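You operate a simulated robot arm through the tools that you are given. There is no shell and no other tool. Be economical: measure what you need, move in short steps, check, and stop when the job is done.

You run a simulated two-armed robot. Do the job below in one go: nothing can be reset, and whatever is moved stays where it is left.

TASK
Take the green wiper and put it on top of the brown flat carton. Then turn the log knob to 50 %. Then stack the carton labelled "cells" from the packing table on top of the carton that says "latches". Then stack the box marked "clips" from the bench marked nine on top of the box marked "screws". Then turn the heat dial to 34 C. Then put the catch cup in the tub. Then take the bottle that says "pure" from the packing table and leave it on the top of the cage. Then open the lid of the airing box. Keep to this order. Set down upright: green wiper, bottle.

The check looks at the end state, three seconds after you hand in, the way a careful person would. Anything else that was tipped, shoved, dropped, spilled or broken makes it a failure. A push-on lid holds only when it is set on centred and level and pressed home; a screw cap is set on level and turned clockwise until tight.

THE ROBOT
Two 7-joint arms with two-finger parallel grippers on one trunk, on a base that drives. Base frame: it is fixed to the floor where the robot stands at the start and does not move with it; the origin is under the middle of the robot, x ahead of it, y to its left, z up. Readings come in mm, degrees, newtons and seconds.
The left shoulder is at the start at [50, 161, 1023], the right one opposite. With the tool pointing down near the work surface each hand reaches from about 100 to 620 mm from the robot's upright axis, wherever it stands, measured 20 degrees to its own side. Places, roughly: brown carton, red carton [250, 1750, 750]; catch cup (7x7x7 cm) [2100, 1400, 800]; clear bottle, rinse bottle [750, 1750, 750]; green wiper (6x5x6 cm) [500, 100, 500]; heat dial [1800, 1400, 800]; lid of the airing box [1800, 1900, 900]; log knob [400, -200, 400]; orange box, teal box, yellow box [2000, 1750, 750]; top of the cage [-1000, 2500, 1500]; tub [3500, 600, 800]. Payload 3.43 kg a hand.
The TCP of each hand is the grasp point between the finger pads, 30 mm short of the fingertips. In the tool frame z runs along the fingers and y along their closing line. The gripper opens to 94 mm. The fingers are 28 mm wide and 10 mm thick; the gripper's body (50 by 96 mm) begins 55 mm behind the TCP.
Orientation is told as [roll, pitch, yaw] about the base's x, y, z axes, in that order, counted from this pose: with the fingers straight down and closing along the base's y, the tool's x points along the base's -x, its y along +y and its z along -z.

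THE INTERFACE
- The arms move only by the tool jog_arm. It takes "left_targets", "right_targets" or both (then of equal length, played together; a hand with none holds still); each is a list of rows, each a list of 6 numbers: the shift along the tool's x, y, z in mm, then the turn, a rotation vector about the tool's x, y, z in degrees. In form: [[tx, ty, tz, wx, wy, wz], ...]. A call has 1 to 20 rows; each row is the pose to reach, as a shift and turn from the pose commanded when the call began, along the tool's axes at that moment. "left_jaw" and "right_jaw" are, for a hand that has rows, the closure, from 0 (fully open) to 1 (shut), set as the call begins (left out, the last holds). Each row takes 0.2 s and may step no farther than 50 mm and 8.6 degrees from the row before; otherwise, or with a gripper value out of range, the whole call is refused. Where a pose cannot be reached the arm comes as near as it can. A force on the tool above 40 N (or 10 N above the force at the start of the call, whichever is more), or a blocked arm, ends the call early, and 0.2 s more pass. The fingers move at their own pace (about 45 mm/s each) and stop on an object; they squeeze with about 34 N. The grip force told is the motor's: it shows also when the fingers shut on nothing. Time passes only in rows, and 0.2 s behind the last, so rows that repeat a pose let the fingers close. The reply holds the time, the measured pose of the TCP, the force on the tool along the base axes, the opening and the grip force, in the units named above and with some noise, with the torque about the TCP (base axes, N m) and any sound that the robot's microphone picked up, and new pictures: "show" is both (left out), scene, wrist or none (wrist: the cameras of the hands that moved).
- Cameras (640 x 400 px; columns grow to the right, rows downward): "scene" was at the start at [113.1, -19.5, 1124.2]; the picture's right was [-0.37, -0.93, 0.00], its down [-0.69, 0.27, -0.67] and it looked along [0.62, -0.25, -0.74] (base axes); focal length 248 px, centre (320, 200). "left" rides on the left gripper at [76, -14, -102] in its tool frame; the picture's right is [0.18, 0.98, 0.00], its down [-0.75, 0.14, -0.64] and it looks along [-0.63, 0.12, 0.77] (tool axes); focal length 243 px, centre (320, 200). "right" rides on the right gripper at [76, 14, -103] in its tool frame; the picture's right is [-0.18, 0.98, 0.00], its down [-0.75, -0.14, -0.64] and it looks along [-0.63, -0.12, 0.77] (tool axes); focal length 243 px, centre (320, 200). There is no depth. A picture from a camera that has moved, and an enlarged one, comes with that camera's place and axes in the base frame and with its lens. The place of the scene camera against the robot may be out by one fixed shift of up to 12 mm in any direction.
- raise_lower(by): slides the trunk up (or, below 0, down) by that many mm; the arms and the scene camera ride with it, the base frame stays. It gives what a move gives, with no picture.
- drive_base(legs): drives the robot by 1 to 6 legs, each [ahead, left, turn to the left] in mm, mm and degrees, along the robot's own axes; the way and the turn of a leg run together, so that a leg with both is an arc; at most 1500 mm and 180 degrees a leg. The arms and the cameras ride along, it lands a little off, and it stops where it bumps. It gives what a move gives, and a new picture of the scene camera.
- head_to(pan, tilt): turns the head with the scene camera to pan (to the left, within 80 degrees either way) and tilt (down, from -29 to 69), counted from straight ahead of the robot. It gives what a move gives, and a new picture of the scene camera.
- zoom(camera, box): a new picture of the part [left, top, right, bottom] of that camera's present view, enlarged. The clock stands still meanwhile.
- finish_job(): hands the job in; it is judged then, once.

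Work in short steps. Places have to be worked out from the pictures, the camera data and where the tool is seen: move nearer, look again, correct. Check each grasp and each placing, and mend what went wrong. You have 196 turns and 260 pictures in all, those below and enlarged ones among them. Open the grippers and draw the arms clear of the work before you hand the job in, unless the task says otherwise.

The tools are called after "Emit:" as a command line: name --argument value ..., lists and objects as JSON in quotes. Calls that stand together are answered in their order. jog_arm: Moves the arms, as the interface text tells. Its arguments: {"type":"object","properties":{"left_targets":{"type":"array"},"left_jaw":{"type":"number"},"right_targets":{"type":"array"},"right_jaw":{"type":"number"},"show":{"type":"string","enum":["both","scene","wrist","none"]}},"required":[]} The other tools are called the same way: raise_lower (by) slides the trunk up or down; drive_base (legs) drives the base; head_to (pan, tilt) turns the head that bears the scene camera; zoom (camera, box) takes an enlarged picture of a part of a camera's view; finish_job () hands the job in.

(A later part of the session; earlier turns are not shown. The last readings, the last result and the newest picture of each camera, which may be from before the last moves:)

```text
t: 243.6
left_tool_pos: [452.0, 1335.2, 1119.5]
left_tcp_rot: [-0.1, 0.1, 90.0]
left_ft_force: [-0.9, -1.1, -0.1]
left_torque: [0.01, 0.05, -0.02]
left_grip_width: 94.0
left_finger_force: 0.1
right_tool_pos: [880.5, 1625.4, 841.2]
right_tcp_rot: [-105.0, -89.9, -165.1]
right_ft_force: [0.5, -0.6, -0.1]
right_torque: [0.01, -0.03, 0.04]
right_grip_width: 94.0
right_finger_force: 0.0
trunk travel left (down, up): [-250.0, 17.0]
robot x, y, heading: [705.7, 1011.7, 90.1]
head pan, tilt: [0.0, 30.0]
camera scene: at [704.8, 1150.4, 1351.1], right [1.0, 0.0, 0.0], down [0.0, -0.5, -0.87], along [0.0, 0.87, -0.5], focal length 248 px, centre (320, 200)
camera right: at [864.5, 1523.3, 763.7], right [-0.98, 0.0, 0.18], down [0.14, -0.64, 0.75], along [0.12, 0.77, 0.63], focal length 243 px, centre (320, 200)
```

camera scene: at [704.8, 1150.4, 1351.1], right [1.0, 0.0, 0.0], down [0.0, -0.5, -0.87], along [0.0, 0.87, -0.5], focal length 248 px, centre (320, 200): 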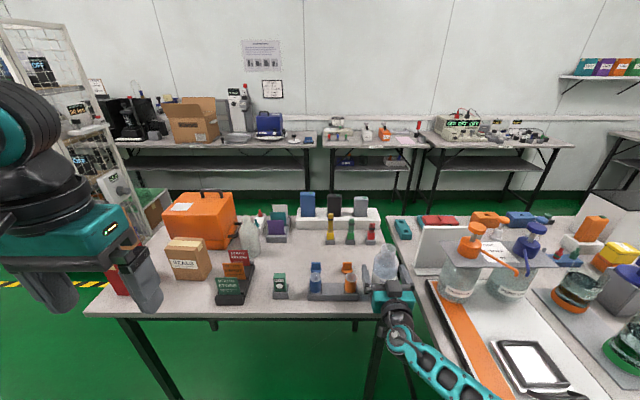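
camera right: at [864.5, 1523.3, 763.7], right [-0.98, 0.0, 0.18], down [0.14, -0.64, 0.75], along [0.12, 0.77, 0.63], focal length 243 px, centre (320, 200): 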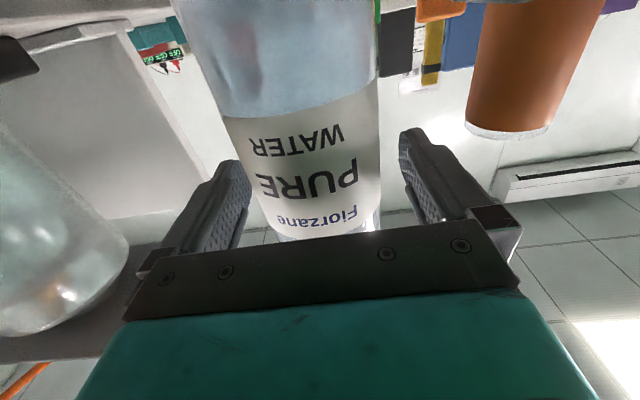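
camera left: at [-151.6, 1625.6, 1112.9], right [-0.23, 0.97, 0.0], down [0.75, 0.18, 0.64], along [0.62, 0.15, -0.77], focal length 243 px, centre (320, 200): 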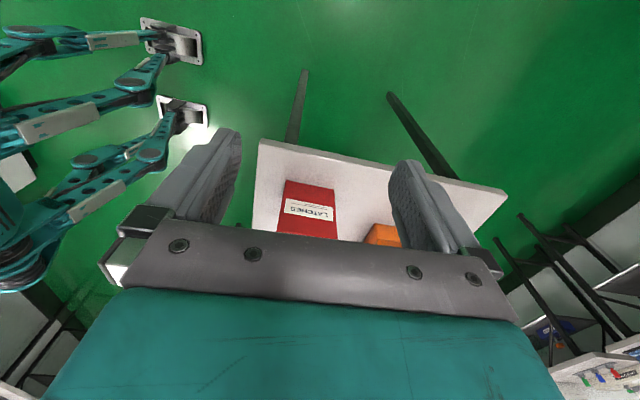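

The bottle is between the pads now (centre y≈1622). I close gently and check.

Emit:
jog_arm --right_targets '[[0, 0, 0, 0, 0, 0], [0, 0, 0, 0, 0, 0], [0, 0, 0, 0, 0, 0], [0, 0, 0, 0, 0, 0]]' --right_jaw 1 --show "none"

Emit:
jog_arm --right_targets '[[-10, 0, 0, 0, 0, 0], [-25, 0, 0, 0, 0, 0], [-50, 0, 0, 0, 0, 0], [-80, 0, 0, 0, 0, 0], [-115, 0, 0, 0, 0, 0], [-150, 0, 0, 0, 0, 0]]'

```text
t: 244.6
left_tool_pos: [451.9, 1334.4, 1119.0]
left_tcp_rot: [-0.2, 0.1, 90.0]
left_ft_force: [-0.2, -0.1, 0.5]
left_torque: [0.01, 0.02, -0.01]
left_grip_width: 94.1
left_finger_force: 0.1
right_tool_pos: [879.8, 1624.4, 841.7]
right_tcp_rot: [-118.4, -90.0, -151.8]
right_ft_force: [1.6, 1.4, 0.9]
right_torque: [0.1, 0.01, -0.05]
right_grip_width: 67.3
right_finger_force: 34.4
trunk travel left (down, up): [-250.0, 17.0]
robot x, y, heading: [701.2, 1014.0, 90.1]
head pan, tilt: [0.0, 30.0]
```

```text
t: 246.0
left_tool_pos: [451.3, 1335.7, 1119.6]
left_tcp_rot: [-0.1, 0.2, 90.0]
left_ft_force: [-0.2, -0.6, 0.1]
left_torque: [0.0, -0.03, 0.01]
left_grip_width: 94.2
left_finger_force: 0.2
right_tool_pos: [879.8, 1626.0, 990.0]
right_tcp_rot: [-52.7, -89.9, 142.5]
right_ft_force: [0.3, -0.2, -4.5]
right_torque: [-0.04, 0.02, -0.01]
right_grip_width: 67.6
right_finger_force: 33.9
trunk travel left (down, up): [-250.0, 17.0]
robot x, y, heading: [708.2, 1009.9, 90.1]
head pan, tilt: [0.0, 30.0]
camera scene: at [704.9, 1150.6, 1351.1], right [1.0, 0.0, 0.0], down [0.0, -0.5, -0.87], along [0.0, 0.87, -0.5], focal length 248 px, centre (320, 200)
camera right: at [864.0, 1522.9, 912.6], right [-0.98, 0.0, 0.18], down [0.14, -0.64, 0.75], along [0.12, 0.77, 0.63], focal length 243 px, centre (320, 200)
```

scene: 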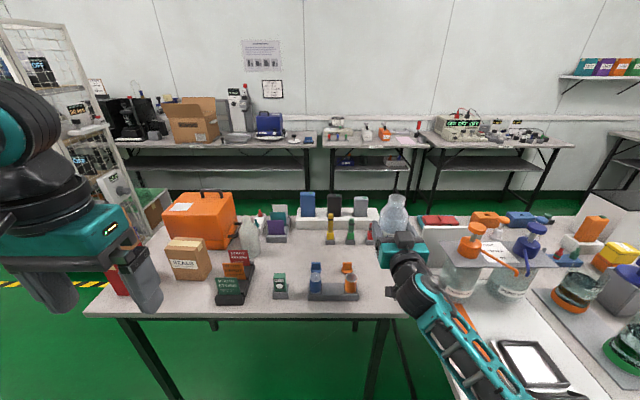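
right: 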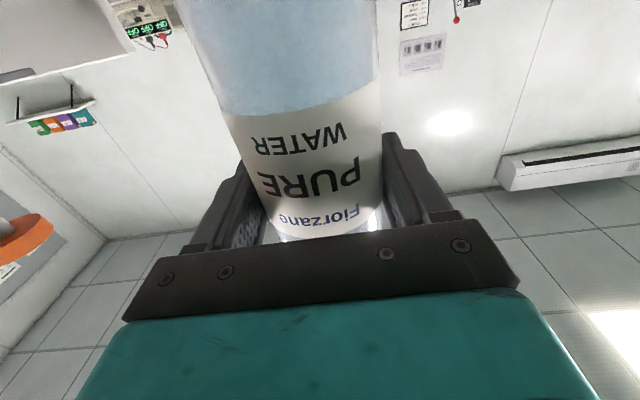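

Bottle held upright (≈0.45 kg, base ~96 mm below TCP). I draw it in a bit, back off, and drive left toward the cage.

Emit:
jog_arm --right_targets '[[0, 0, -30, 0, 0, 0], [-10, 0, -65, 0, 0, 0], [-20, 0, -100, 0, 0, 0], [-30, 0, -140, 0, 0, 0]]' --show "none"

Emit:
drive_base --legs '[[-300, 0, 0], [0, 700, 0], [0, 600, 0]]'

Emit:
head_to --pan 10 --tilt 5

```text
t: 247.0
left_tool_pos: [450.6, 1335.1, 1118.8]
left_tcp_rot: [-0.1, 0.0, 90.0]
left_ft_force: [0.6, -0.2, -0.2]
left_torque: [0.01, 0.02, 0.02]
left_grip_width: 93.9
left_finger_force: 0.2
right_tool_pos: [881.6, 1487.0, 1021.4]
right_tcp_rot: [-99.5, -89.9, -170.7]
right_ft_force: [-0.3, 0.4, -5.0]
right_torque: [0.0, -0.04, 0.0]
right_grip_width: 67.8
right_finger_force: 33.7
trunk travel left (down, up): [-250.0, 17.0]
robot x, y, heading: [705.3, 1011.4, 90.0]
head pan, tilt: [0.0, 30.0]
```

```text
t: 255.5
left_tool_pos: [-853.6, 1022.1, 1119.1]
left_tcp_rot: [0.0, 0.1, 90.2]
left_ft_force: [0.0, 0.2, 0.2]
left_torque: [-0.01, 0.0, 0.0]
left_grip_width: 93.7
left_finger_force: 0.1
right_tool_pos: [-423.6, 1176.7, 1021.5]
right_tcp_rot: [-91.0, -89.9, -178.7]
right_ft_force: [0.2, -0.1, -4.9]
right_torque: [-0.01, -0.01, -0.02]
right_grip_width: 67.5
right_finger_force: 33.9
trunk travel left (down, up): [-250.0, 17.0]
robot x, y, heading: [-596.1, 698.4, 90.3]
head pan, tilt: [0.0, 30.0]
camera scene: at [-598.4, 838.6, 1351.1], right [1.0, 0.01, 0.0], down [0.0, -0.5, -0.87], along [-0.01, 0.87, -0.5], focal length 248 px, centre (320, 200)
```

scene: 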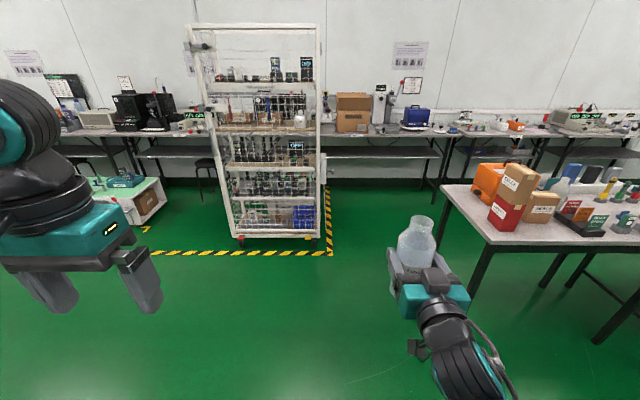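

```text
t: 256.4
left_tool_pos: [-851.8, 1022.7, 1120.1]
left_tcp_rot: [0.0, 0.1, 90.4]
left_ft_force: [-0.5, 0.8, 0.1]
left_torque: [-0.01, 0.01, 0.01]
left_grip_width: 93.8
left_finger_force: 0.1
right_tool_pos: [-423.6, 1176.5, 1020.3]
right_tcp_rot: [-77.4, -89.9, 167.5]
right_ft_force: [0.4, -0.4, -4.3]
right_torque: [-0.07, 0.02, 0.02]
right_grip_width: 67.2
right_finger_force: 33.6
trunk travel left (down, up): [-250.0, 17.0]
robot x, y, heading: [-596.3, 695.6, 90.1]
head pan, tilt: [10.0, 5.0]
camera scene: at [-614.0, 838.6, 1391.5], right [0.98, 0.18, 0.0], down [0.02, -0.09, -1.0], along [-0.18, 0.98, -0.09], focal length 248 px, centre (320, 200)
```

scene: 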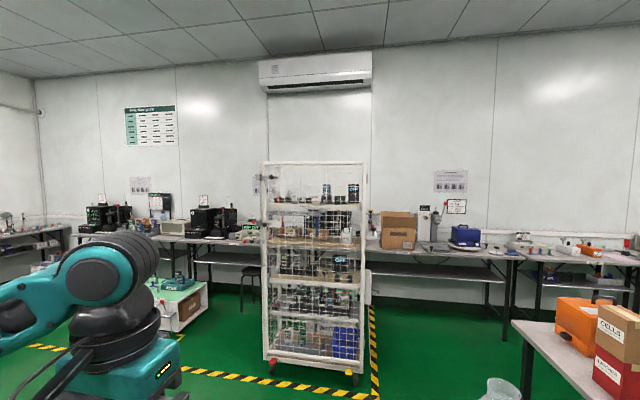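

I zoom on the cage top to see what surface it offers.

Emit:
zoom --camera "scene" --box '[245, 140, 385, 240]'

```text
4.00 times, centred on (315, 190) of scene
camera zoom: at [-614.0, 838.6, 1391.5], right [0.98, 0.18, 0.0], down [0.02, -0.09, -1.0], along [-0.18, 0.98, -0.09], focal length 990 px, centre (340, 240)
```

zoom: 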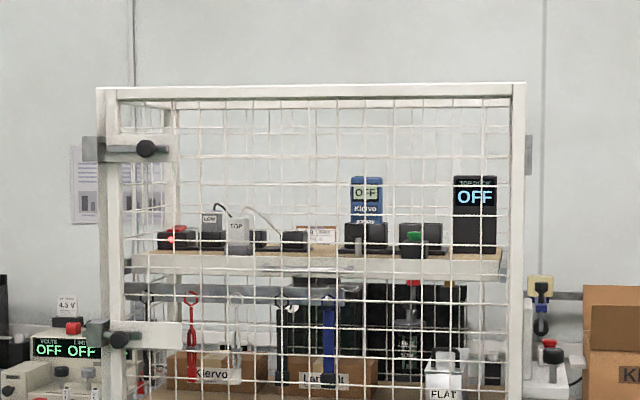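

I move in front of the cage (robot x≈−1025, y≈1700).

Emit:
drive_base --legs '[[0, 430, 0], [950, 0, 0]]'

Emit:
head_to --pan 0 --tilt 0

```text
t: 263.5
left_tool_pos: [-1289.9, 1971.3, 1118.8]
left_tcp_rot: [0.0, 0.1, 90.5]
left_ft_force: [0.4, -0.1, 0.6]
left_torque: [-0.01, -0.01, -0.01]
left_grip_width: 94.2
left_finger_force: 0.1
right_tool_pos: [-861.4, 2125.3, 1022.6]
right_tcp_rot: [-73.0, -89.9, 163.4]
right_ft_force: [-0.2, 0.4, -4.0]
right_torque: [-0.06, 0.0, 0.02]
right_grip_width: 67.3
right_finger_force: 34.5
trunk travel left (down, up): [-250.0, 17.0]
robot x, y, heading: [-1032.2, 1646.8, 90.5]
head pan, tilt: [10.0, 5.0]
camera scene: at [-1050.2, 1787.1, 1391.5], right [0.98, 0.18, 0.0], down [0.02, -0.09, -1.0], along [-0.18, 0.98, -0.09], focal length 248 px, centre (320, 200)
```

scene: 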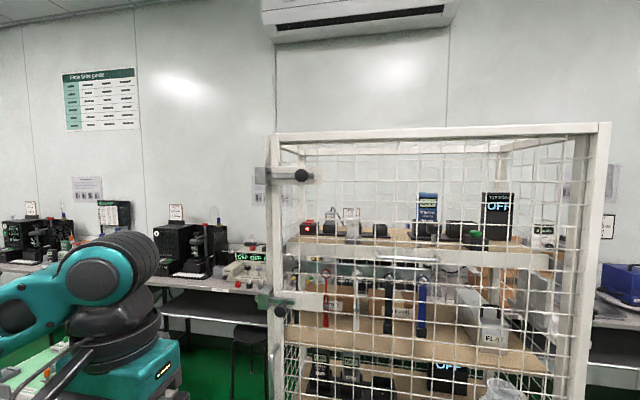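

```text
t: 264.3
left_tool_pos: [-1289.4, 1969.9, 1119.8]
left_tcp_rot: [0.1, 0.1, 90.4]
left_ft_force: [0.7, 0.2, -0.3]
left_torque: [-0.01, -0.03, -0.02]
left_grip_width: 93.9
left_finger_force: 0.0
right_tool_pos: [-862.5, 2123.6, 1021.8]
right_tcp_rot: [-57.5, -89.9, 147.8]
right_ft_force: [0.6, 0.8, -3.9]
right_torque: [-0.03, 0.01, 0.01]
right_grip_width: 67.4
right_finger_force: 33.5
trunk travel left (down, up): [-250.0, 17.0]
robot x, y, heading: [-1029.4, 1648.0, 90.7]
head pan, tilt: [0.0, 0.0]
camera scene: at [-1034.3, 1786.6, 1399.4], right [1.0, 0.01, 0.0], down [0.0, 0.0, -1.0], along [-0.01, 1.0, 0.0], focal length 248 px, centre (320, 200)
```

scene: 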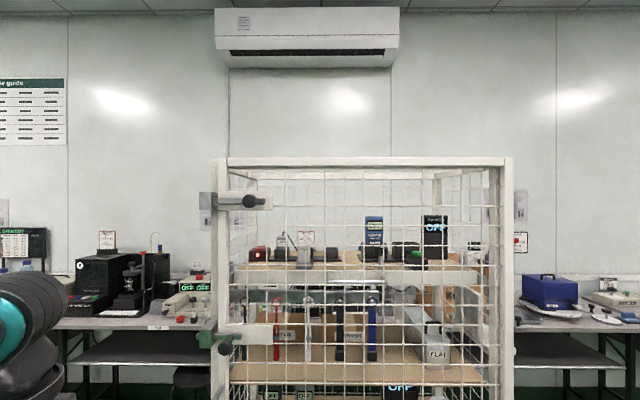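

I zoom at the underside of the cage's top to judge whether it is a solid panel.

Emit:
zoom --camera "scene" --box '[200, 145, 360, 225]'

Emit:
zoom --camera "scene" --box '[360, 145, 520, 225]'

```text
4.00 times, centred on (280, 185) of scene
camera zoom: at [-1034.3, 1786.6, 1399.4], right [1.0, 0.01, 0.0], down [0.0, 0.0, -1.0], along [-0.01, 1.0, 0.0], focal length 990 px, centre (480, 260)
```

zoom: 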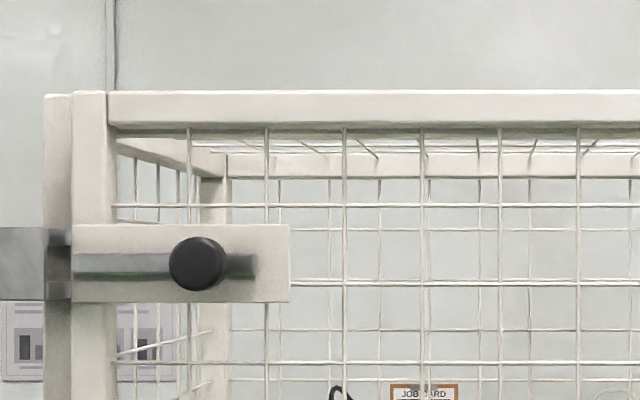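

```text
4.00 times, centred on (440, 185) of scene
camera zoom: at [-1034.3, 1786.6, 1399.4], right [1.0, 0.01, 0.0], down [0.0, 0.0, -1.0], along [-0.01, 1.0, 0.0], focal length 990 px, centre (-160, 260)
```

zoom: 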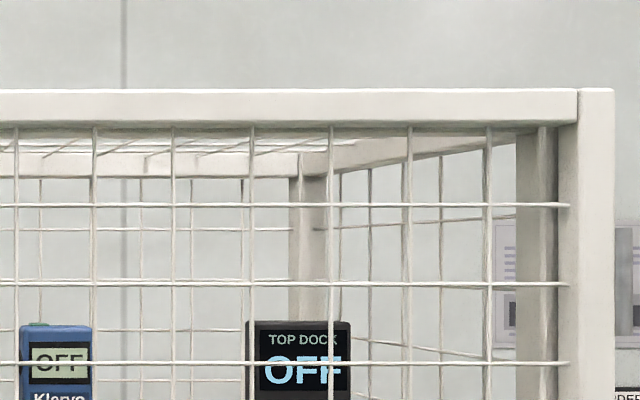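

The top is a wire mesh within the frame (top ≈1495, front face ≈ y 2355). I raise the bottle in stages and use the wrist camera to triangulate the front rail.

Emit:
jog_arm --right_targets '[[-30, 0, 0, 0, 0, 0], [-65, 0, 0, 0, 0, 0], [-100, 0, 0, 0, 0, 0], [-135, 0, 0, 0, 0, 0], [-170, 0, 0, 0, 0, 0], [-205, 0, 0, 0, 0, 0], [-240, 0, 0, 0, 0, 0], [-275, 0, 0, 0, 0, 0]]'

```text
t: 266.1
left_tool_pos: [-1290.0, 1969.6, 1118.6]
left_tcp_rot: [-0.1, 0.1, 90.5]
left_ft_force: [0.0, -0.3, 0.6]
left_torque: [-0.03, -0.01, 0.02]
left_grip_width: 94.0
left_finger_force: 0.1
right_tool_pos: [-863.6, 2124.9, 1295.6]
right_tcp_rot: [-46.5, -89.8, 136.9]
right_ft_force: [-0.6, 0.3, -4.7]
right_torque: [-0.07, -0.01, 0.03]
right_grip_width: 66.8
right_finger_force: 33.9
trunk travel left (down, up): [-250.0, 17.0]
robot x, y, heading: [-1032.6, 1648.7, 90.5]
head pan, tilt: [0.0, 0.0]
camera scene: at [-1034.5, 1786.6, 1399.4], right [1.0, 0.01, 0.0], down [0.0, 0.0, -1.0], along [-0.01, 1.0, 0.0], focal length 248 px, centre (320, 200)
camera right: at [-878.1, 2022.6, 1218.6], right [-0.98, -0.01, 0.18], down [0.14, -0.64, 0.76], along [0.11, 0.77, 0.63], focal length 243 px, centre (320, 200)
```

scene: 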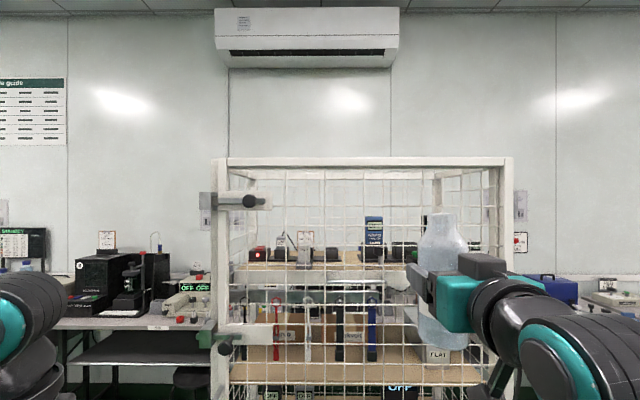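
right: 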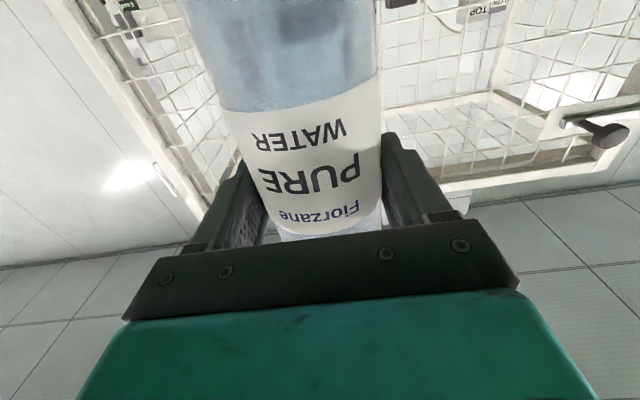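

Emit:
zoom --camera "right" --box '[400, 60, 640, 230]'

Emit:
jog_arm --right_targets '[[-30, 0, 0, 0, 0, 0], [-65, 0, 0, 0, 0, 0], [-100, 0, 0, 0, 0, 0], [-135, 0, 0, 0, 0, 0]]' --show "none"

Emit:
zoom --camera "right" --box '[400, 0, 640, 200]'

```text
2.35 times, centred on (520, 145) of right
camera zoom: at [-878.1, 2022.6, 1218.6], right [-0.98, -0.01, 0.18], down [0.14, -0.64, 0.76], along [0.11, 0.77, 0.63], focal length 571 px, centre (-151, 329)
```

zoom: 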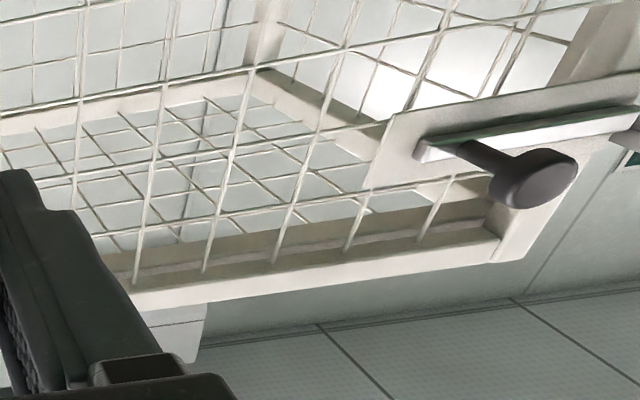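

```text
t: 267.1
left_tool_pos: [-1289.4, 1970.3, 1118.7]
left_tcp_rot: [-0.1, 0.0, 90.6]
left_ft_force: [0.0, 0.8, 0.0]
left_torque: [-0.04, -0.01, 0.0]
left_grip_width: 94.2
left_finger_force: 0.1
right_tool_pos: [-863.5, 2122.8, 1431.6]
right_tcp_rot: [-51.0, -89.8, 141.2]
right_ft_force: [0.1, 0.6, -3.6]
right_torque: [-0.04, -0.01, 0.0]
right_grip_width: 66.8
right_finger_force: 34.2
trunk travel left (down, up): [-250.0, 17.0]
robot x, y, heading: [-1032.2, 1645.9, 90.4]
head pan, tilt: [0.0, 0.0]
```

```text
2.00 times, centred on (520, 100) of right
camera zoom: at [-877.4, 2021.3, 1354.7], right [-0.98, -0.01, 0.18], down [0.14, -0.64, 0.75], along [0.11, 0.77, 0.63], focal length 485 px, centre (-80, 400)
```

zoom: 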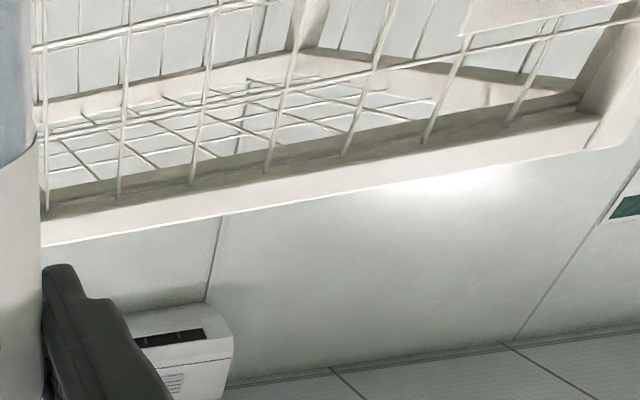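

The front-top edge is at y≈2338, z≈1498. I raise the bottle to z≈1628, then drive 160 mm closer.

Emit:
jog_arm --right_targets '[[-30, 0, 0, 0, 0, 0], [-65, 0, 0, 0, 0, 0], [-100, 0, 0, 0, 0, 0], [-135, 0, 0, 0, 0, 0], [-170, 0, 0, 0, 0, 0], [-198, 0, 0, 0, 0, 0]]' --show "scene"

```text
t: 268.5
left_tool_pos: [-1289.2, 1969.3, 1119.3]
left_tcp_rot: [-0.1, -0.1, 90.5]
left_ft_force: [0.7, -0.6, -0.1]
left_torque: [0.0, -0.02, -0.03]
left_grip_width: 94.0
left_finger_force: 0.0
right_tool_pos: [-863.4, 2125.9, 1630.5]
right_tcp_rot: [-66.8, -89.9, 157.3]
right_ft_force: [-0.3, 0.1, -4.6]
right_torque: [-0.01, 0.01, 0.02]
right_grip_width: 67.0
right_finger_force: 33.6
trunk travel left (down, up): [-250.0, 17.0]
robot x, y, heading: [-1032.8, 1647.8, 90.5]
head pan, tilt: [0.0, 0.0]
camera scene: at [-1034.4, 1786.2, 1399.5], right [1.0, 0.01, 0.0], down [0.0, 0.0, -1.0], along [-0.01, 1.0, 0.0], focal length 248 px, centre (320, 200)
```

scene: 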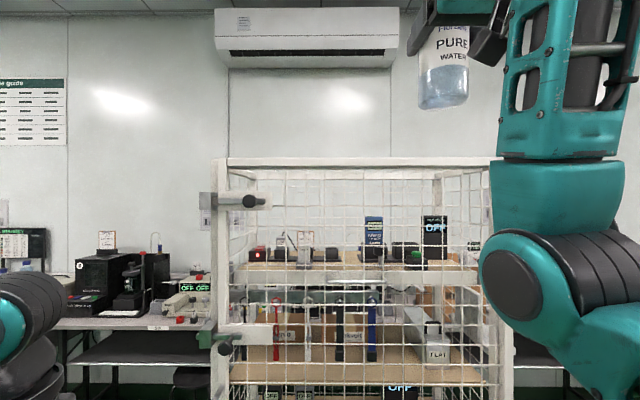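

Now drive 165 mm forward.

Emit:
drive_base --legs '[[165, 0, 0]]'

```text
t: 269.9
left_tool_pos: [-1292.6, 2136.1, 1118.0]
left_tcp_rot: [0.1, 0.2, 90.6]
left_ft_force: [-0.1, -0.3, -0.3]
left_torque: [0.0, -0.03, -0.02]
left_grip_width: 94.1
left_finger_force: 0.1
right_tool_pos: [-865.6, 2293.8, 1629.5]
right_tcp_rot: [-56.5, -90.0, 146.9]
right_ft_force: [0.6, 0.5, -4.3]
right_torque: [-0.07, 0.0, -0.02]
right_grip_width: 66.5
right_finger_force: 33.9
trunk travel left (down, up): [-250.0, 17.0]
robot x, y, heading: [-1037.4, 1813.8, 90.9]
head pan, tilt: [0.0, 0.0]
camera scene: at [-1036.7, 1953.8, 1399.4], right [1.0, 0.01, 0.0], down [0.0, 0.0, -1.0], along [-0.01, 1.0, 0.0], focal length 248 px, centre (320, 200)
```

scene: 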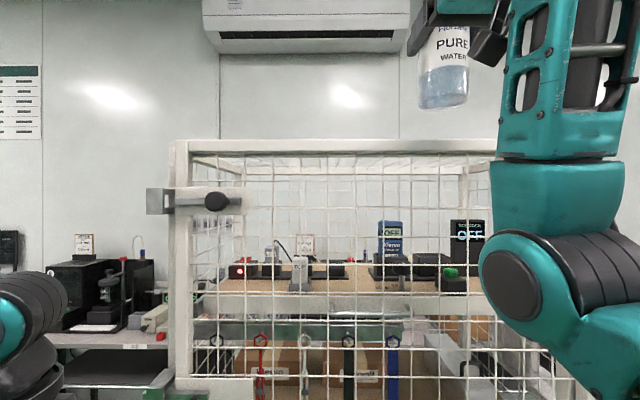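

I extend the bottle over the mesh to y≈2418.

Emit:
jog_arm --right_targets '[[0, 0, 35, 0, 0, 0], [0, 0, 70, 0, 0, 0], [0, 0, 105, 0, 0, 0], [0, 0, 124, 0, 0, 0]]'

```text
t: 270.9
left_tool_pos: [-1291.9, 2134.8, 1119.2]
left_tcp_rot: [0.0, 0.1, 90.6]
left_ft_force: [-0.1, -0.7, -1.2]
left_torque: [0.0, 0.0, 0.03]
left_grip_width: 94.2
left_finger_force: 0.1
right_tool_pos: [-868.4, 2417.4, 1630.3]
right_tcp_rot: [-80.8, -89.9, 171.3]
right_ft_force: [0.1, 0.6, -5.1]
right_torque: [-0.02, 0.0, 0.02]
right_grip_width: 66.7
right_finger_force: 33.6
trunk travel left (down, up): [-250.0, 17.0]
robot x, y, heading: [-1030.5, 1816.5, 91.0]
head pan, tilt: [0.0, 0.0]
camera scene: at [-1036.7, 1953.2, 1399.4], right [1.0, 0.01, 0.0], down [0.0, 0.0, -1.0], along [-0.01, 1.0, 0.0], focal length 248 px, centre (320, 200)
camera right: at [-882.5, 2315.2, 1553.8], right [-0.98, -0.01, 0.18], down [0.15, -0.64, 0.75], along [0.11, 0.77, 0.63], focal length 243 px, centre (320, 200)
```

scene: 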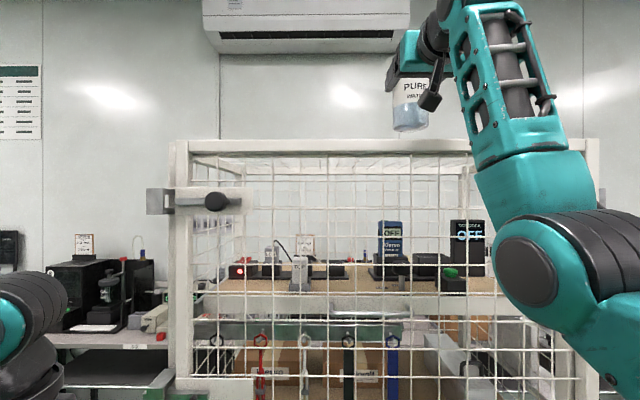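
right: 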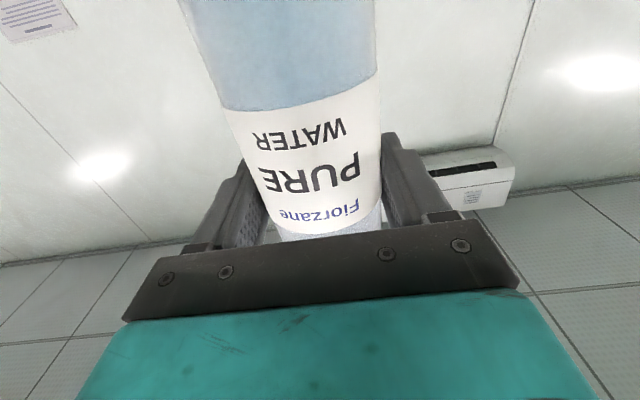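

The camera block will hang just in front of the rail. I lower in small steps, watching force.

Emit:
jog_arm --right_targets '[[12, 0, 0, 0, 0, 0], [22, 0, 0, 0, 0, 0], [28, 0, 0, 0, 0, 0], [32, 0, 0, 0, 0, 0]]' --show "scene"

Emit:
zoom --camera "scene" --box '[340, 60, 500, 180]'

```text
t: 271.9
left_tool_pos: [-1292.1, 2136.0, 1118.8]
left_tcp_rot: [0.0, 0.0, 90.6]
left_ft_force: [-0.3, -0.6, -0.6]
left_torque: [-0.01, 0.02, 0.01]
left_grip_width: 93.8
left_finger_force: 0.0
right_tool_pos: [-867.4, 2418.1, 1597.5]
right_tcp_rot: [-70.1, -89.7, 160.7]
right_ft_force: [-0.2, 0.1, -4.7]
right_torque: [-0.03, 0.0, 0.0]
right_grip_width: 66.7
right_finger_force: 34.4
trunk travel left (down, up): [-250.0, 17.0]
robot x, y, heading: [-1033.9, 1814.1, 90.7]
head pan, tilt: [0.0, 0.0]
camera scene: at [-1036.7, 1953.2, 1399.4], right [1.0, 0.01, 0.0], down [0.0, 0.0, -1.0], along [-0.01, 1.0, 0.0], focal length 248 px, centre (320, 200)
```

scene: 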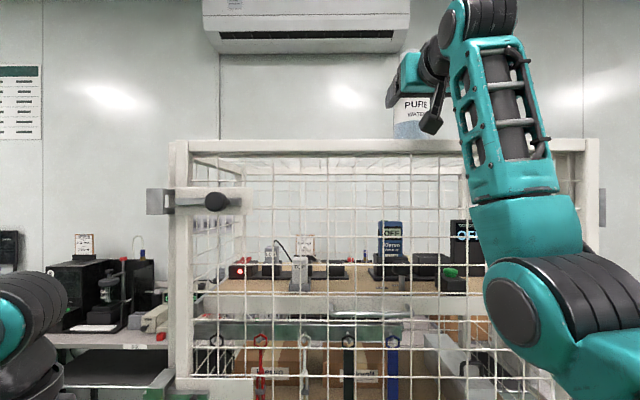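

```text
3.33 times, centred on (420, 120) of scene
camera zoom: at [-1036.7, 1953.2, 1399.4], right [1.0, 0.01, 0.0], down [0.0, 0.0, -1.0], along [-0.01, 1.0, 0.0], focal length 825 px, centre (-13, 467)
```

zoom: 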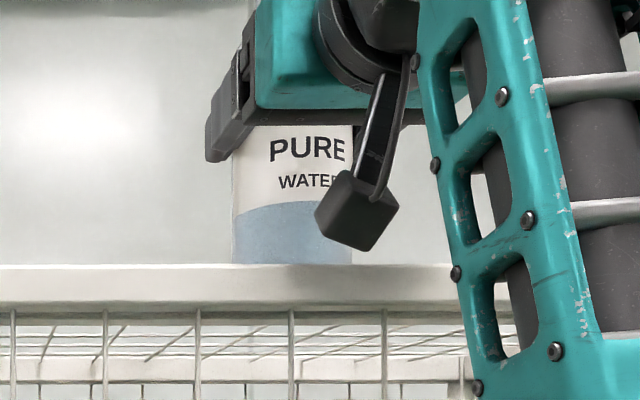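

No contact yet. To keep the camera block clear of the rail, I back off 8 mm and continue lowering in small steps.

Emit:
jog_arm --right_targets '[[0, 0, -8, 0, 0, 0], [2, 0, -8, 0, 0, 0], [4, 0, -8, 0, 0, 0], [6, 0, -8, 0, 0, 0]]' --show "none"

```text
t: 272.9
left_tool_pos: [-1292.5, 2136.1, 1119.3]
left_tcp_rot: [-0.1, 0.0, 90.6]
left_ft_force: [0.0, 0.1, 0.3]
left_torque: [-0.01, 0.0, 0.0]
left_grip_width: 94.2
left_finger_force: 0.1
right_tool_pos: [-867.2, 2408.6, 1590.4]
right_tcp_rot: [-61.6, -90.0, 152.1]
right_ft_force: [0.8, -0.3, -5.0]
right_torque: [-0.05, 0.01, 0.01]
right_grip_width: 66.5
right_finger_force: 33.9
trunk travel left (down, up): [-250.0, 17.0]
robot x, y, heading: [-1031.2, 1811.7, 90.6]
head pan, tilt: [0.0, 0.0]
```

Still no contact at 1590; I continue in 2 mm steps.

Emit:
jog_arm --right_targets '[[2, 0, 0, 0, 0, 0], [4, 0, 0, 0, 0, 0], [6, 0, 0, 0, 0, 0]]' --show "none"

Emit:
zoom --camera "scene" --box '[340, 60, 500, 180]'

```text
t: 273.7
left_tool_pos: [-1292.4, 2135.2, 1120.0]
left_tcp_rot: [0.0, 0.0, 90.6]
left_ft_force: [-0.2, -0.2, 0.0]
left_torque: [0.02, 0.0, -0.02]
left_grip_width: 93.9
left_finger_force: 0.0
right_tool_pos: [-866.5, 2406.1, 1588.1]
right_tcp_rot: [-162.6, -89.7, -106.9]
right_ft_force: [1.6, 1.7, 2.7]
right_torque: [0.18, -0.02, -0.03]
right_grip_width: 66.9
right_finger_force: 34.0
trunk travel left (down, up): [-250.0, 17.0]
robot x, y, heading: [-1033.5, 1811.6, 90.9]
head pan, tilt: [0.0, 0.0]
```

```text
3.33 times, centred on (420, 120) of scene
camera zoom: at [-1036.7, 1952.8, 1399.7], right [1.0, 0.01, 0.0], down [0.0, 0.0, -1.0], along [-0.01, 1.0, 0.0], focal length 825 px, centre (-13, 467)
```

zoom: 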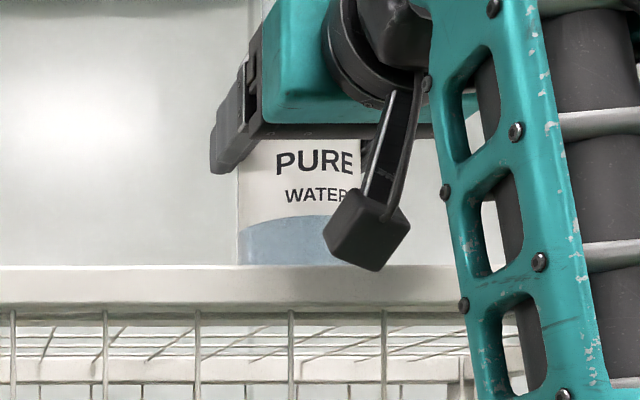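

Contact begins (force +7.7 N, acting under the bottle). I settle 1.5 mm more and check.

Emit:
jog_arm --right_targets '[[1.5, 0, 0, 0, 0, 0], [1.5, 0, 0, 0, 0, 0]]' --show "none"

```text
t: 274.3
left_tool_pos: [-1293.1, 2136.1, 1120.5]
left_tcp_rot: [-0.1, 0.0, 90.6]
left_ft_force: [-0.3, -0.2, -0.9]
left_torque: [0.04, 0.02, -0.01]
left_grip_width: 94.1
left_finger_force: 0.0
right_tool_pos: [-867.0, 2406.7, 1587.4]
right_tcp_rot: [-168.1, -89.5, -101.5]
right_ft_force: [2.9, 7.5, 17.2]
right_torque: [0.51, 0.02, -0.03]
right_grip_width: 66.8
right_finger_force: 34.0
trunk travel left (down, up): [-250.0, 17.0]
robot x, y, heading: [-1036.6, 1813.8, 90.9]
head pan, tilt: [0.0, 0.0]
```

Firm contact. I relieve 2 mm, then open.

Emit:
jog_arm --right_targets '[[-2, 0, 0, 0, 0, 0], [-2, 0, 0, 0, 0, 0]]' --show "none"

Emit:
jog_arm --right_targets '[[0, 0, 0, 0, 0, 0], [0, 0, 0, 0, 0, 0], [0, 0, 0, 0, 0, 0]]' --right_jaw 0 --show "both"

```text
t: 274.9
left_tool_pos: [-1291.9, 2134.9, 1119.5]
left_tcp_rot: [0.0, 0.0, 90.7]
left_ft_force: [-0.7, -0.1, -0.2]
left_torque: [0.03, 0.02, 0.02]
left_grip_width: 94.0
left_finger_force: 0.2
right_tool_pos: [-865.8, 2407.2, 1587.2]
right_tcp_rot: [-137.8, -89.8, -131.8]
right_ft_force: [1.9, 2.0, 12.1]
right_torque: [0.24, -0.05, -0.02]
right_grip_width: 66.7
right_finger_force: 34.1
trunk travel left (down, up): [-250.0, 17.0]
robot x, y, heading: [-1034.5, 1814.7, 91.0]
head pan, tilt: [0.0, 0.0]
```

```text
t: 275.7
left_tool_pos: [-1292.4, 2135.7, 1119.1]
left_tcp_rot: [-0.2, 0.0, 90.5]
left_ft_force: [1.1, 0.2, 0.3]
left_torque: [-0.02, -0.02, -0.01]
left_grip_width: 94.0
left_finger_force: 0.1
right_tool_pos: [-868.1, 2408.2, 1586.1]
right_tcp_rot: [-73.7, -89.8, 164.2]
right_ft_force: [-0.6, 0.4, 0.5]
right_torque: [0.0, -0.02, -0.02]
right_grip_width: 93.8
right_finger_force: 0.0
trunk travel left (down, up): [-250.0, 17.0]
robot x, y, heading: [-1034.7, 1814.3, 90.7]
head pan, tilt: [0.0, 0.0]
camera scene: at [-1036.9, 1952.5, 1399.5], right [1.0, 0.01, 0.0], down [0.0, 0.0, -1.0], along [-0.01, 1.0, 0.0], focal length 248 px, centre (320, 200)
camera right: at [-881.3, 2305.5, 1509.6], right [-0.98, -0.01, 0.18], down [0.15, -0.64, 0.75], along [0.11, 0.77, 0.63], focal length 243 px, centre (320, 200)
```

scene: 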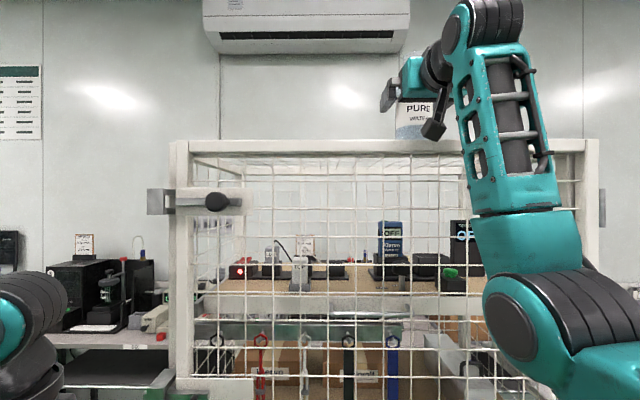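
right: 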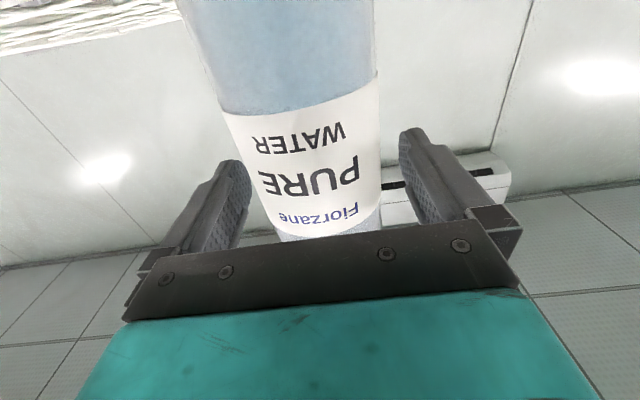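

The bottle stands freely. I withdraw the hand straight back.

Emit:
jog_arm --right_targets '[[0, 0, -15, 0, 0, 0], [0, 0, -35, 0, 0, 0], [0, 0, -65, 0, 0, 0], [0, 0, -100, 0, 0, 0], [0, 0, -140, 0, 0, 0]]'

Emit:
zoom --camera "right" --box '[180, 0, 440, 170]'

```text
t: 276.9
left_tool_pos: [-1292.8, 2135.1, 1119.9]
left_tcp_rot: [0.0, 0.0, 90.7]
left_ft_force: [-0.1, 0.3, 0.4]
left_torque: [-0.03, 0.07, -0.01]
left_grip_width: 94.0
left_finger_force: 0.1
right_tool_pos: [-865.6, 2266.3, 1586.7]
right_tcp_rot: [-79.7, -89.9, 170.2]
right_ft_force: [-0.6, -0.7, 0.2]
right_torque: [0.0, 0.03, 0.0]
right_grip_width: 94.0
right_finger_force: 0.1
trunk travel left (down, up): [-250.0, 17.0]
robot x, y, heading: [-1036.5, 1812.0, 91.0]
head pan, tilt: [0.0, 0.0]
camera scene: at [-1036.8, 1951.8, 1399.6], right [1.0, 0.01, 0.0], down [0.0, 0.0, -1.0], along [-0.01, 1.0, 0.0], focal length 248 px, centre (320, 200)
camera right: at [-879.3, 2164.2, 1510.8], right [-0.98, -0.01, 0.18], down [0.15, -0.64, 0.75], along [0.11, 0.77, 0.63], focal length 243 px, centre (320, 200)
```

scene: 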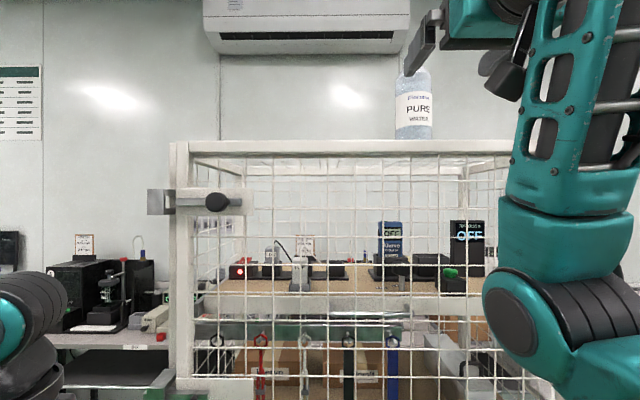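
right: 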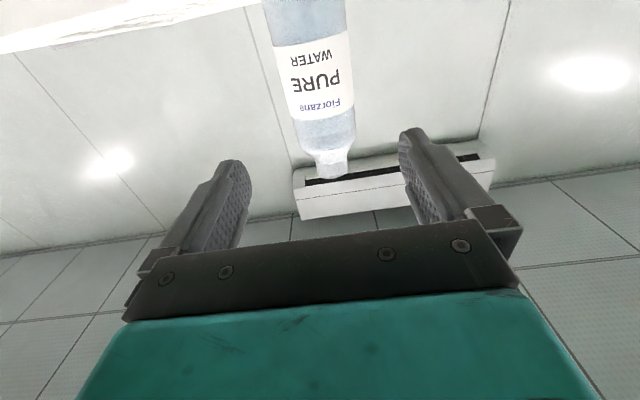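

```text
2.35 times, centred on (310, 85) of right
camera zoom: at [-879.3, 2164.2, 1510.8], right [-0.98, -0.01, 0.18], down [0.15, -0.64, 0.75], along [0.11, 0.77, 0.63], focal length 571 px, centre (344, 471)
```

zoom: 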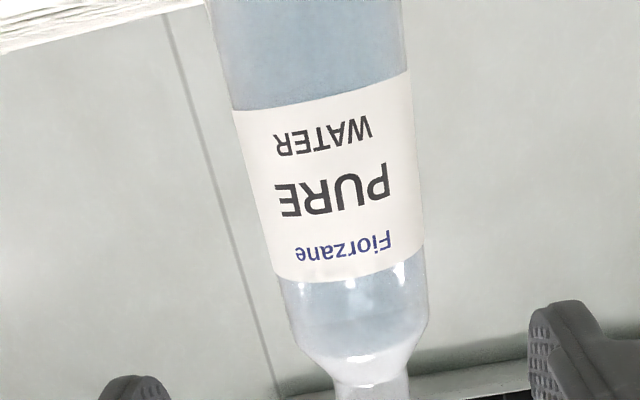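

The bottle stands upright on the cage. I back away, lower the arm, and head around to the back of bench nine for the airing box.

Emit:
drive_base --legs '[[-1100, 0, 0]]'

Emit:
jog_arm --right_targets '[[40, 0, 0, 0, 0, 0], [80, 0, 0, 0, 0, 0], [120, 0, 0, 0, 0, 0], [160, 0, 0, 0, 0, 0], [200, 0, 0, 0, 0, 0], [240, 0, 0, 0, 0, 0], [280, 0, 0, 0, 0, 0], [320, 0, 0, 0, 0, 0], [360, 0, 0, 0, 0, 0], [400, 0, 0, 0, 0, 0], [440, 0, 0, 0, 0, 0], [480, 0, 0, 0, 0, 0]]' --show "none"

Emit:
drive_base --legs '[[0, -1400, 0], [0, -1300, 0], [0, -1000, 0]]'

```text
t: 282.6
left_tool_pos: [-1280.8, 1027.3, 1120.5]
left_tcp_rot: [-0.1, 0.1, 89.6]
left_ft_force: [-0.2, -0.2, 0.1]
left_torque: [-0.01, -0.03, 0.03]
left_grip_width: 94.0
left_finger_force: 0.2
right_tool_pos: [-852.8, 1150.5, 1587.0]
right_tcp_rot: [-91.3, -89.9, -179.3]
right_ft_force: [-1.3, -0.8, 0.1]
right_torque: [0.0, 0.03, -0.04]
right_grip_width: 94.2
right_finger_force: 0.1
trunk travel left (down, up): [-250.0, 17.0]
robot x, y, heading: [-1029.7, 699.2, 89.8]
head pan, tilt: [0.0, 0.0]
camera scene: at [-1028.9, 838.7, 1399.5], right [1.0, 0.0, 0.0], down [0.0, 0.0, -1.0], along [0.0, 1.0, 0.0], focal length 248 px, centre (320, 200)
```

scene: 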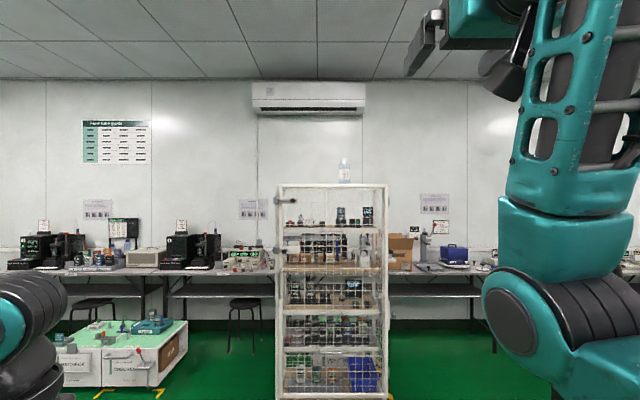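

```text
t: 285.2
left_tool_pos: [-1281.3, 1025.8, 1119.6]
left_tcp_rot: [0.0, -0.1, 89.5]
left_ft_force: [0.2, -0.3, -0.8]
left_torque: [0.02, 0.0, -0.03]
left_grip_width: 93.8
left_finger_force: 0.1
right_tool_pos: [-849.9, 1153.3, 1105.4]
right_tcp_rot: [-114.6, -89.9, -156.0]
right_ft_force: [1.1, 0.3, -0.5]
right_torque: [-0.04, 0.0, 0.02]
right_grip_width: 93.9
right_finger_force: 0.0
right hand out of reach, approached as far as the arm can: row 9
trunk travel left (down, up): [-250.0, 17.0]
robot x, y, heading: [-1030.0, 700.8, 90.1]
head pan, tilt: [0.0, 0.0]
```

```text
t: 303.2
left_tool_pos: [2437.0, 997.8, 1120.3]
left_tcp_rot: [0.0, 0.0, 88.5]
left_ft_force: [0.6, -0.2, 0.0]
left_torque: [-0.01, 0.01, 0.01]
left_grip_width: 94.0
left_finger_force: 0.2
right_tool_pos: [2871.3, 1116.1, 1106.2]
right_tcp_rot: [-82.0, -89.9, 170.3]
right_ft_force: [0.3, 0.4, -0.2]
right_torque: [-0.02, 0.0, 0.01]
right_grip_width: 94.0
right_finger_force: 0.0
trunk travel left (down, up): [-250.0, 17.0]
robot x, y, heading: [2684.2, 664.9, 88.5]
head pan, tilt: [0.0, 0.0]
camera scene: at [2685.4, 804.7, 1399.5], right [1.0, -0.03, 0.0], down [0.0, 0.0, -1.0], along [0.03, 1.0, 0.0], focal length 248 px, centre (320, 200)
```

scene: 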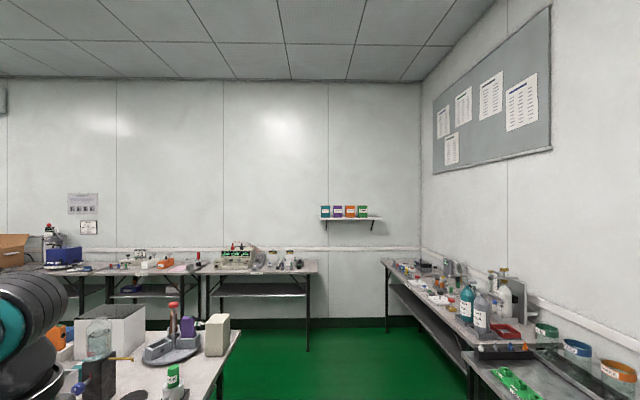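

I go up the aisle, turn, and slide along behind the bench to face the airing box.

Emit:
drive_base --legs '[[820, 0, 1.5], [850, 0, 0], [0, 0, 90], [0, 0, 90], [0, -720, 0]]'

Emit:
head_to --pan -20 --tilt 45

```text
t: 321.4
left_tool_pos: [2624.2, 1990.5, 1118.8]
left_tcp_rot: [-0.1, 0.0, -89.9]
left_ft_force: [0.2, -0.2, 0.1]
left_torque: [0.0, 0.01, -0.02]
left_grip_width: 93.9
left_finger_force: 0.1
right_tool_pos: [2194.8, 1861.6, 1106.6]
right_tcp_rot: [-18.6, -90.0, -71.5]
right_ft_force: [-1.0, -0.5, 0.1]
right_torque: [0.01, 0.01, 0.02]
right_grip_width: 94.2
right_finger_force: 0.0
trunk travel left (down, up): [-250.0, 17.0]
robot x, y, heading: [2369.0, 2315.7, -89.8]
head pan, tilt: [0.0, 0.0]
stopped in leg 5: the robot was blocked; the commanded pose is now the measured one
camera scene: at [2370.0, 2195.3, 1399.6], right [-1.0, 0.0, 0.0], down [0.0, 0.0, -1.0], along [0.0, -1.0, 0.0], focal length 248 px, centre (320, 200)
```

scene: 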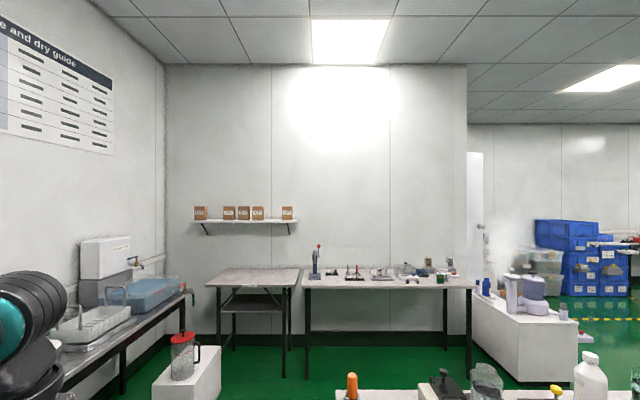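

```text
t: 322.5
left_tool_pos: [2623.3, 1990.1, 1119.9]
left_tcp_rot: [0.0, 0.0, -89.9]
left_ft_force: [-0.1, 0.1, -0.5]
left_torque: [0.01, 0.0, 0.0]
left_grip_width: 93.9
left_finger_force: 0.0
right_tool_pos: [2193.9, 1860.2, 1106.5]
right_tcp_rot: [-51.7, -90.0, -38.3]
right_ft_force: [-0.4, -0.4, 0.3]
right_torque: [0.0, -0.01, 0.0]
right_grip_width: 94.0
right_finger_force: 0.2
trunk travel left (down, up): [-250.0, 17.0]
robot x, y, heading: [2369.8, 2312.4, -89.6]
head pan, tilt: [-20.0, 45.0]
camera scene: at [2342.2, 2208.5, 1328.6], right [-0.94, 0.34, 0.0], down [0.24, 0.66, -0.71], along [-0.24, -0.67, -0.71], focal length 248 px, centre (320, 200)
```

scene: 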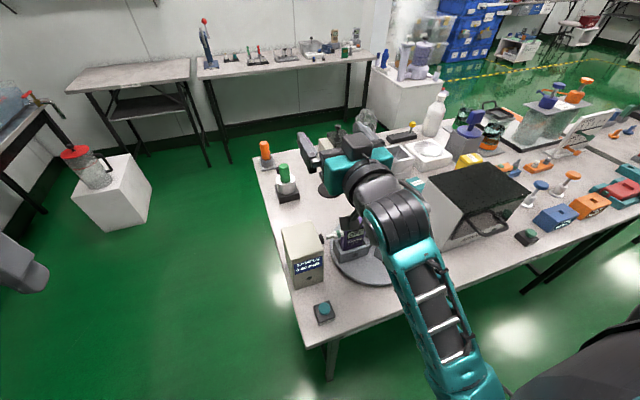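

The base was blocked, likely by the bench leg as I was slightly too close (y≈2314). I back off and inspect the bench.

Emit:
drive_base --legs '[[-60, 0, 0]]'

Emit:
zoom --camera "scene" --box '[240, 80, 560, 330]'

```text
t: 323.5
left_tool_pos: [2623.4, 2050.8, 1119.3]
left_tcp_rot: [0.0, 0.0, -89.9]
left_ft_force: [0.4, 0.1, 0.8]
left_torque: [0.02, -0.01, -0.04]
left_grip_width: 93.9
left_finger_force: 0.2
right_tool_pos: [2194.3, 1920.5, 1106.2]
right_tcp_rot: [-127.3, -90.0, 37.2]
right_ft_force: [0.5, -0.4, 0.2]
right_torque: [0.02, 0.01, 0.02]
right_grip_width: 94.1
right_finger_force: 0.1
trunk travel left (down, up): [-250.0, 17.0]
robot x, y, heading: [2366.8, 2378.7, -89.7]
head pan, tilt: [-20.0, 45.0]
camera scene: at [2342.0, 2269.6, 1328.7], right [-0.94, 0.34, 0.0], down [0.24, 0.66, -0.71], along [-0.24, -0.67, -0.71], focal length 248 px, centre (320, 200)
```

scene: 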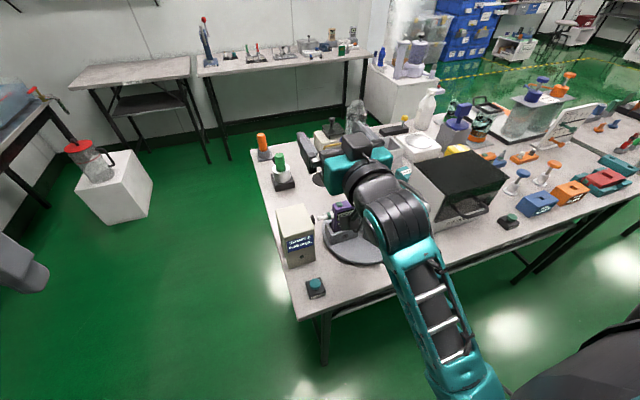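

```text
1.60 times, centred on (400, 205) of scene
camera zoom: at [2342.0, 2269.6, 1328.7], right [-0.94, 0.34, 0.0], down [0.24, 0.66, -0.71], along [-0.24, -0.67, -0.71], focal length 396 px, centre (192, 192)
```

zoom: 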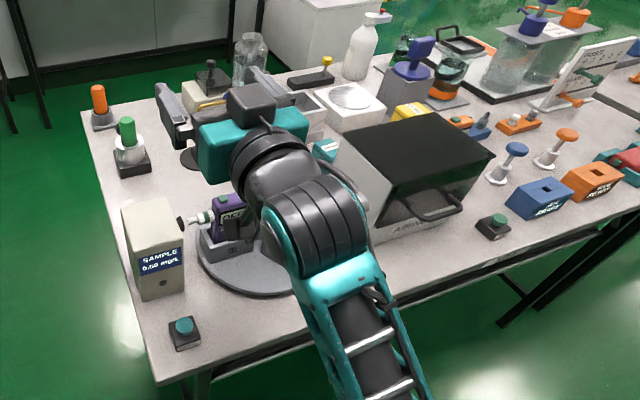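

Everything stands. I slide right to x≈1985 at this safer distance and look at the airing box.

Emit:
drive_base --legs '[[0, -385, 0]]'

Emit:
zoom --camera "scene" --box '[200, 130, 480, 330]'

```text
t: 325.9
left_tool_pos: [2244.1, 2048.6, 1119.2]
left_tcp_rot: [0.1, 0.0, -89.8]
left_ft_force: [-1.1, -0.5, 0.2]
left_torque: [0.01, -0.02, 0.0]
left_grip_width: 93.9
left_finger_force: 0.1
right_tool_pos: [1813.7, 1919.4, 1106.2]
right_tcp_rot: [-4.1, -90.0, -85.9]
right_ft_force: [-0.4, 0.5, -0.1]
right_torque: [0.03, -0.01, 0.01]
right_grip_width: 94.1
right_finger_force: 0.1
trunk travel left (down, up): [-250.0, 17.0]
robot x, y, heading: [1990.3, 2370.6, -89.6]
head pan, tilt: [-20.0, 45.0]
camera scene: at [1961.5, 2267.1, 1328.5], right [-0.94, 0.34, 0.0], down [0.24, 0.67, -0.71], along [-0.24, -0.67, -0.71], focal length 248 px, centre (320, 200)
```

scene: 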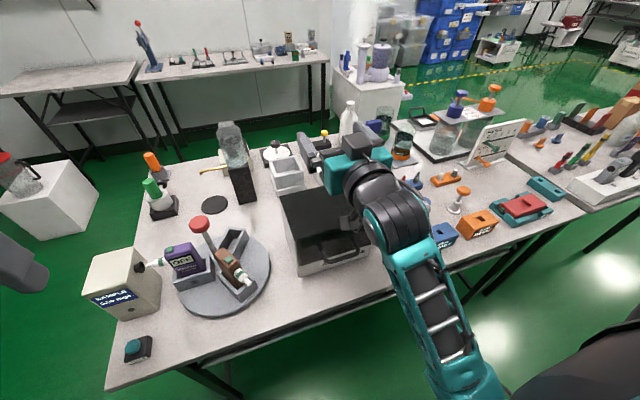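

```text
2.00 times, centred on (340, 230) of scene
camera zoom: at [1961.5, 2267.1, 1328.5], right [-0.94, 0.34, 0.0], down [0.24, 0.67, -0.71], along [-0.24, -0.67, -0.71], focal length 495 px, centre (280, 140)
```

zoom: 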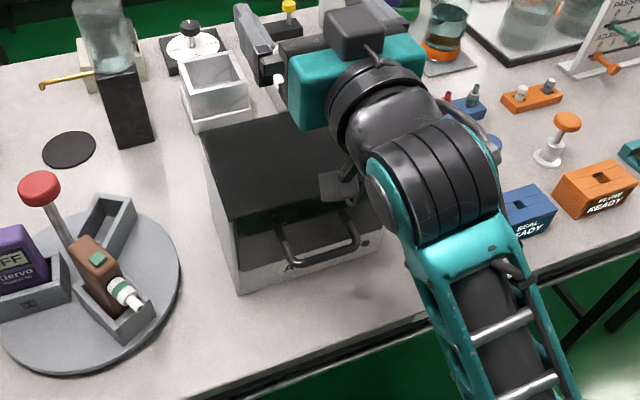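

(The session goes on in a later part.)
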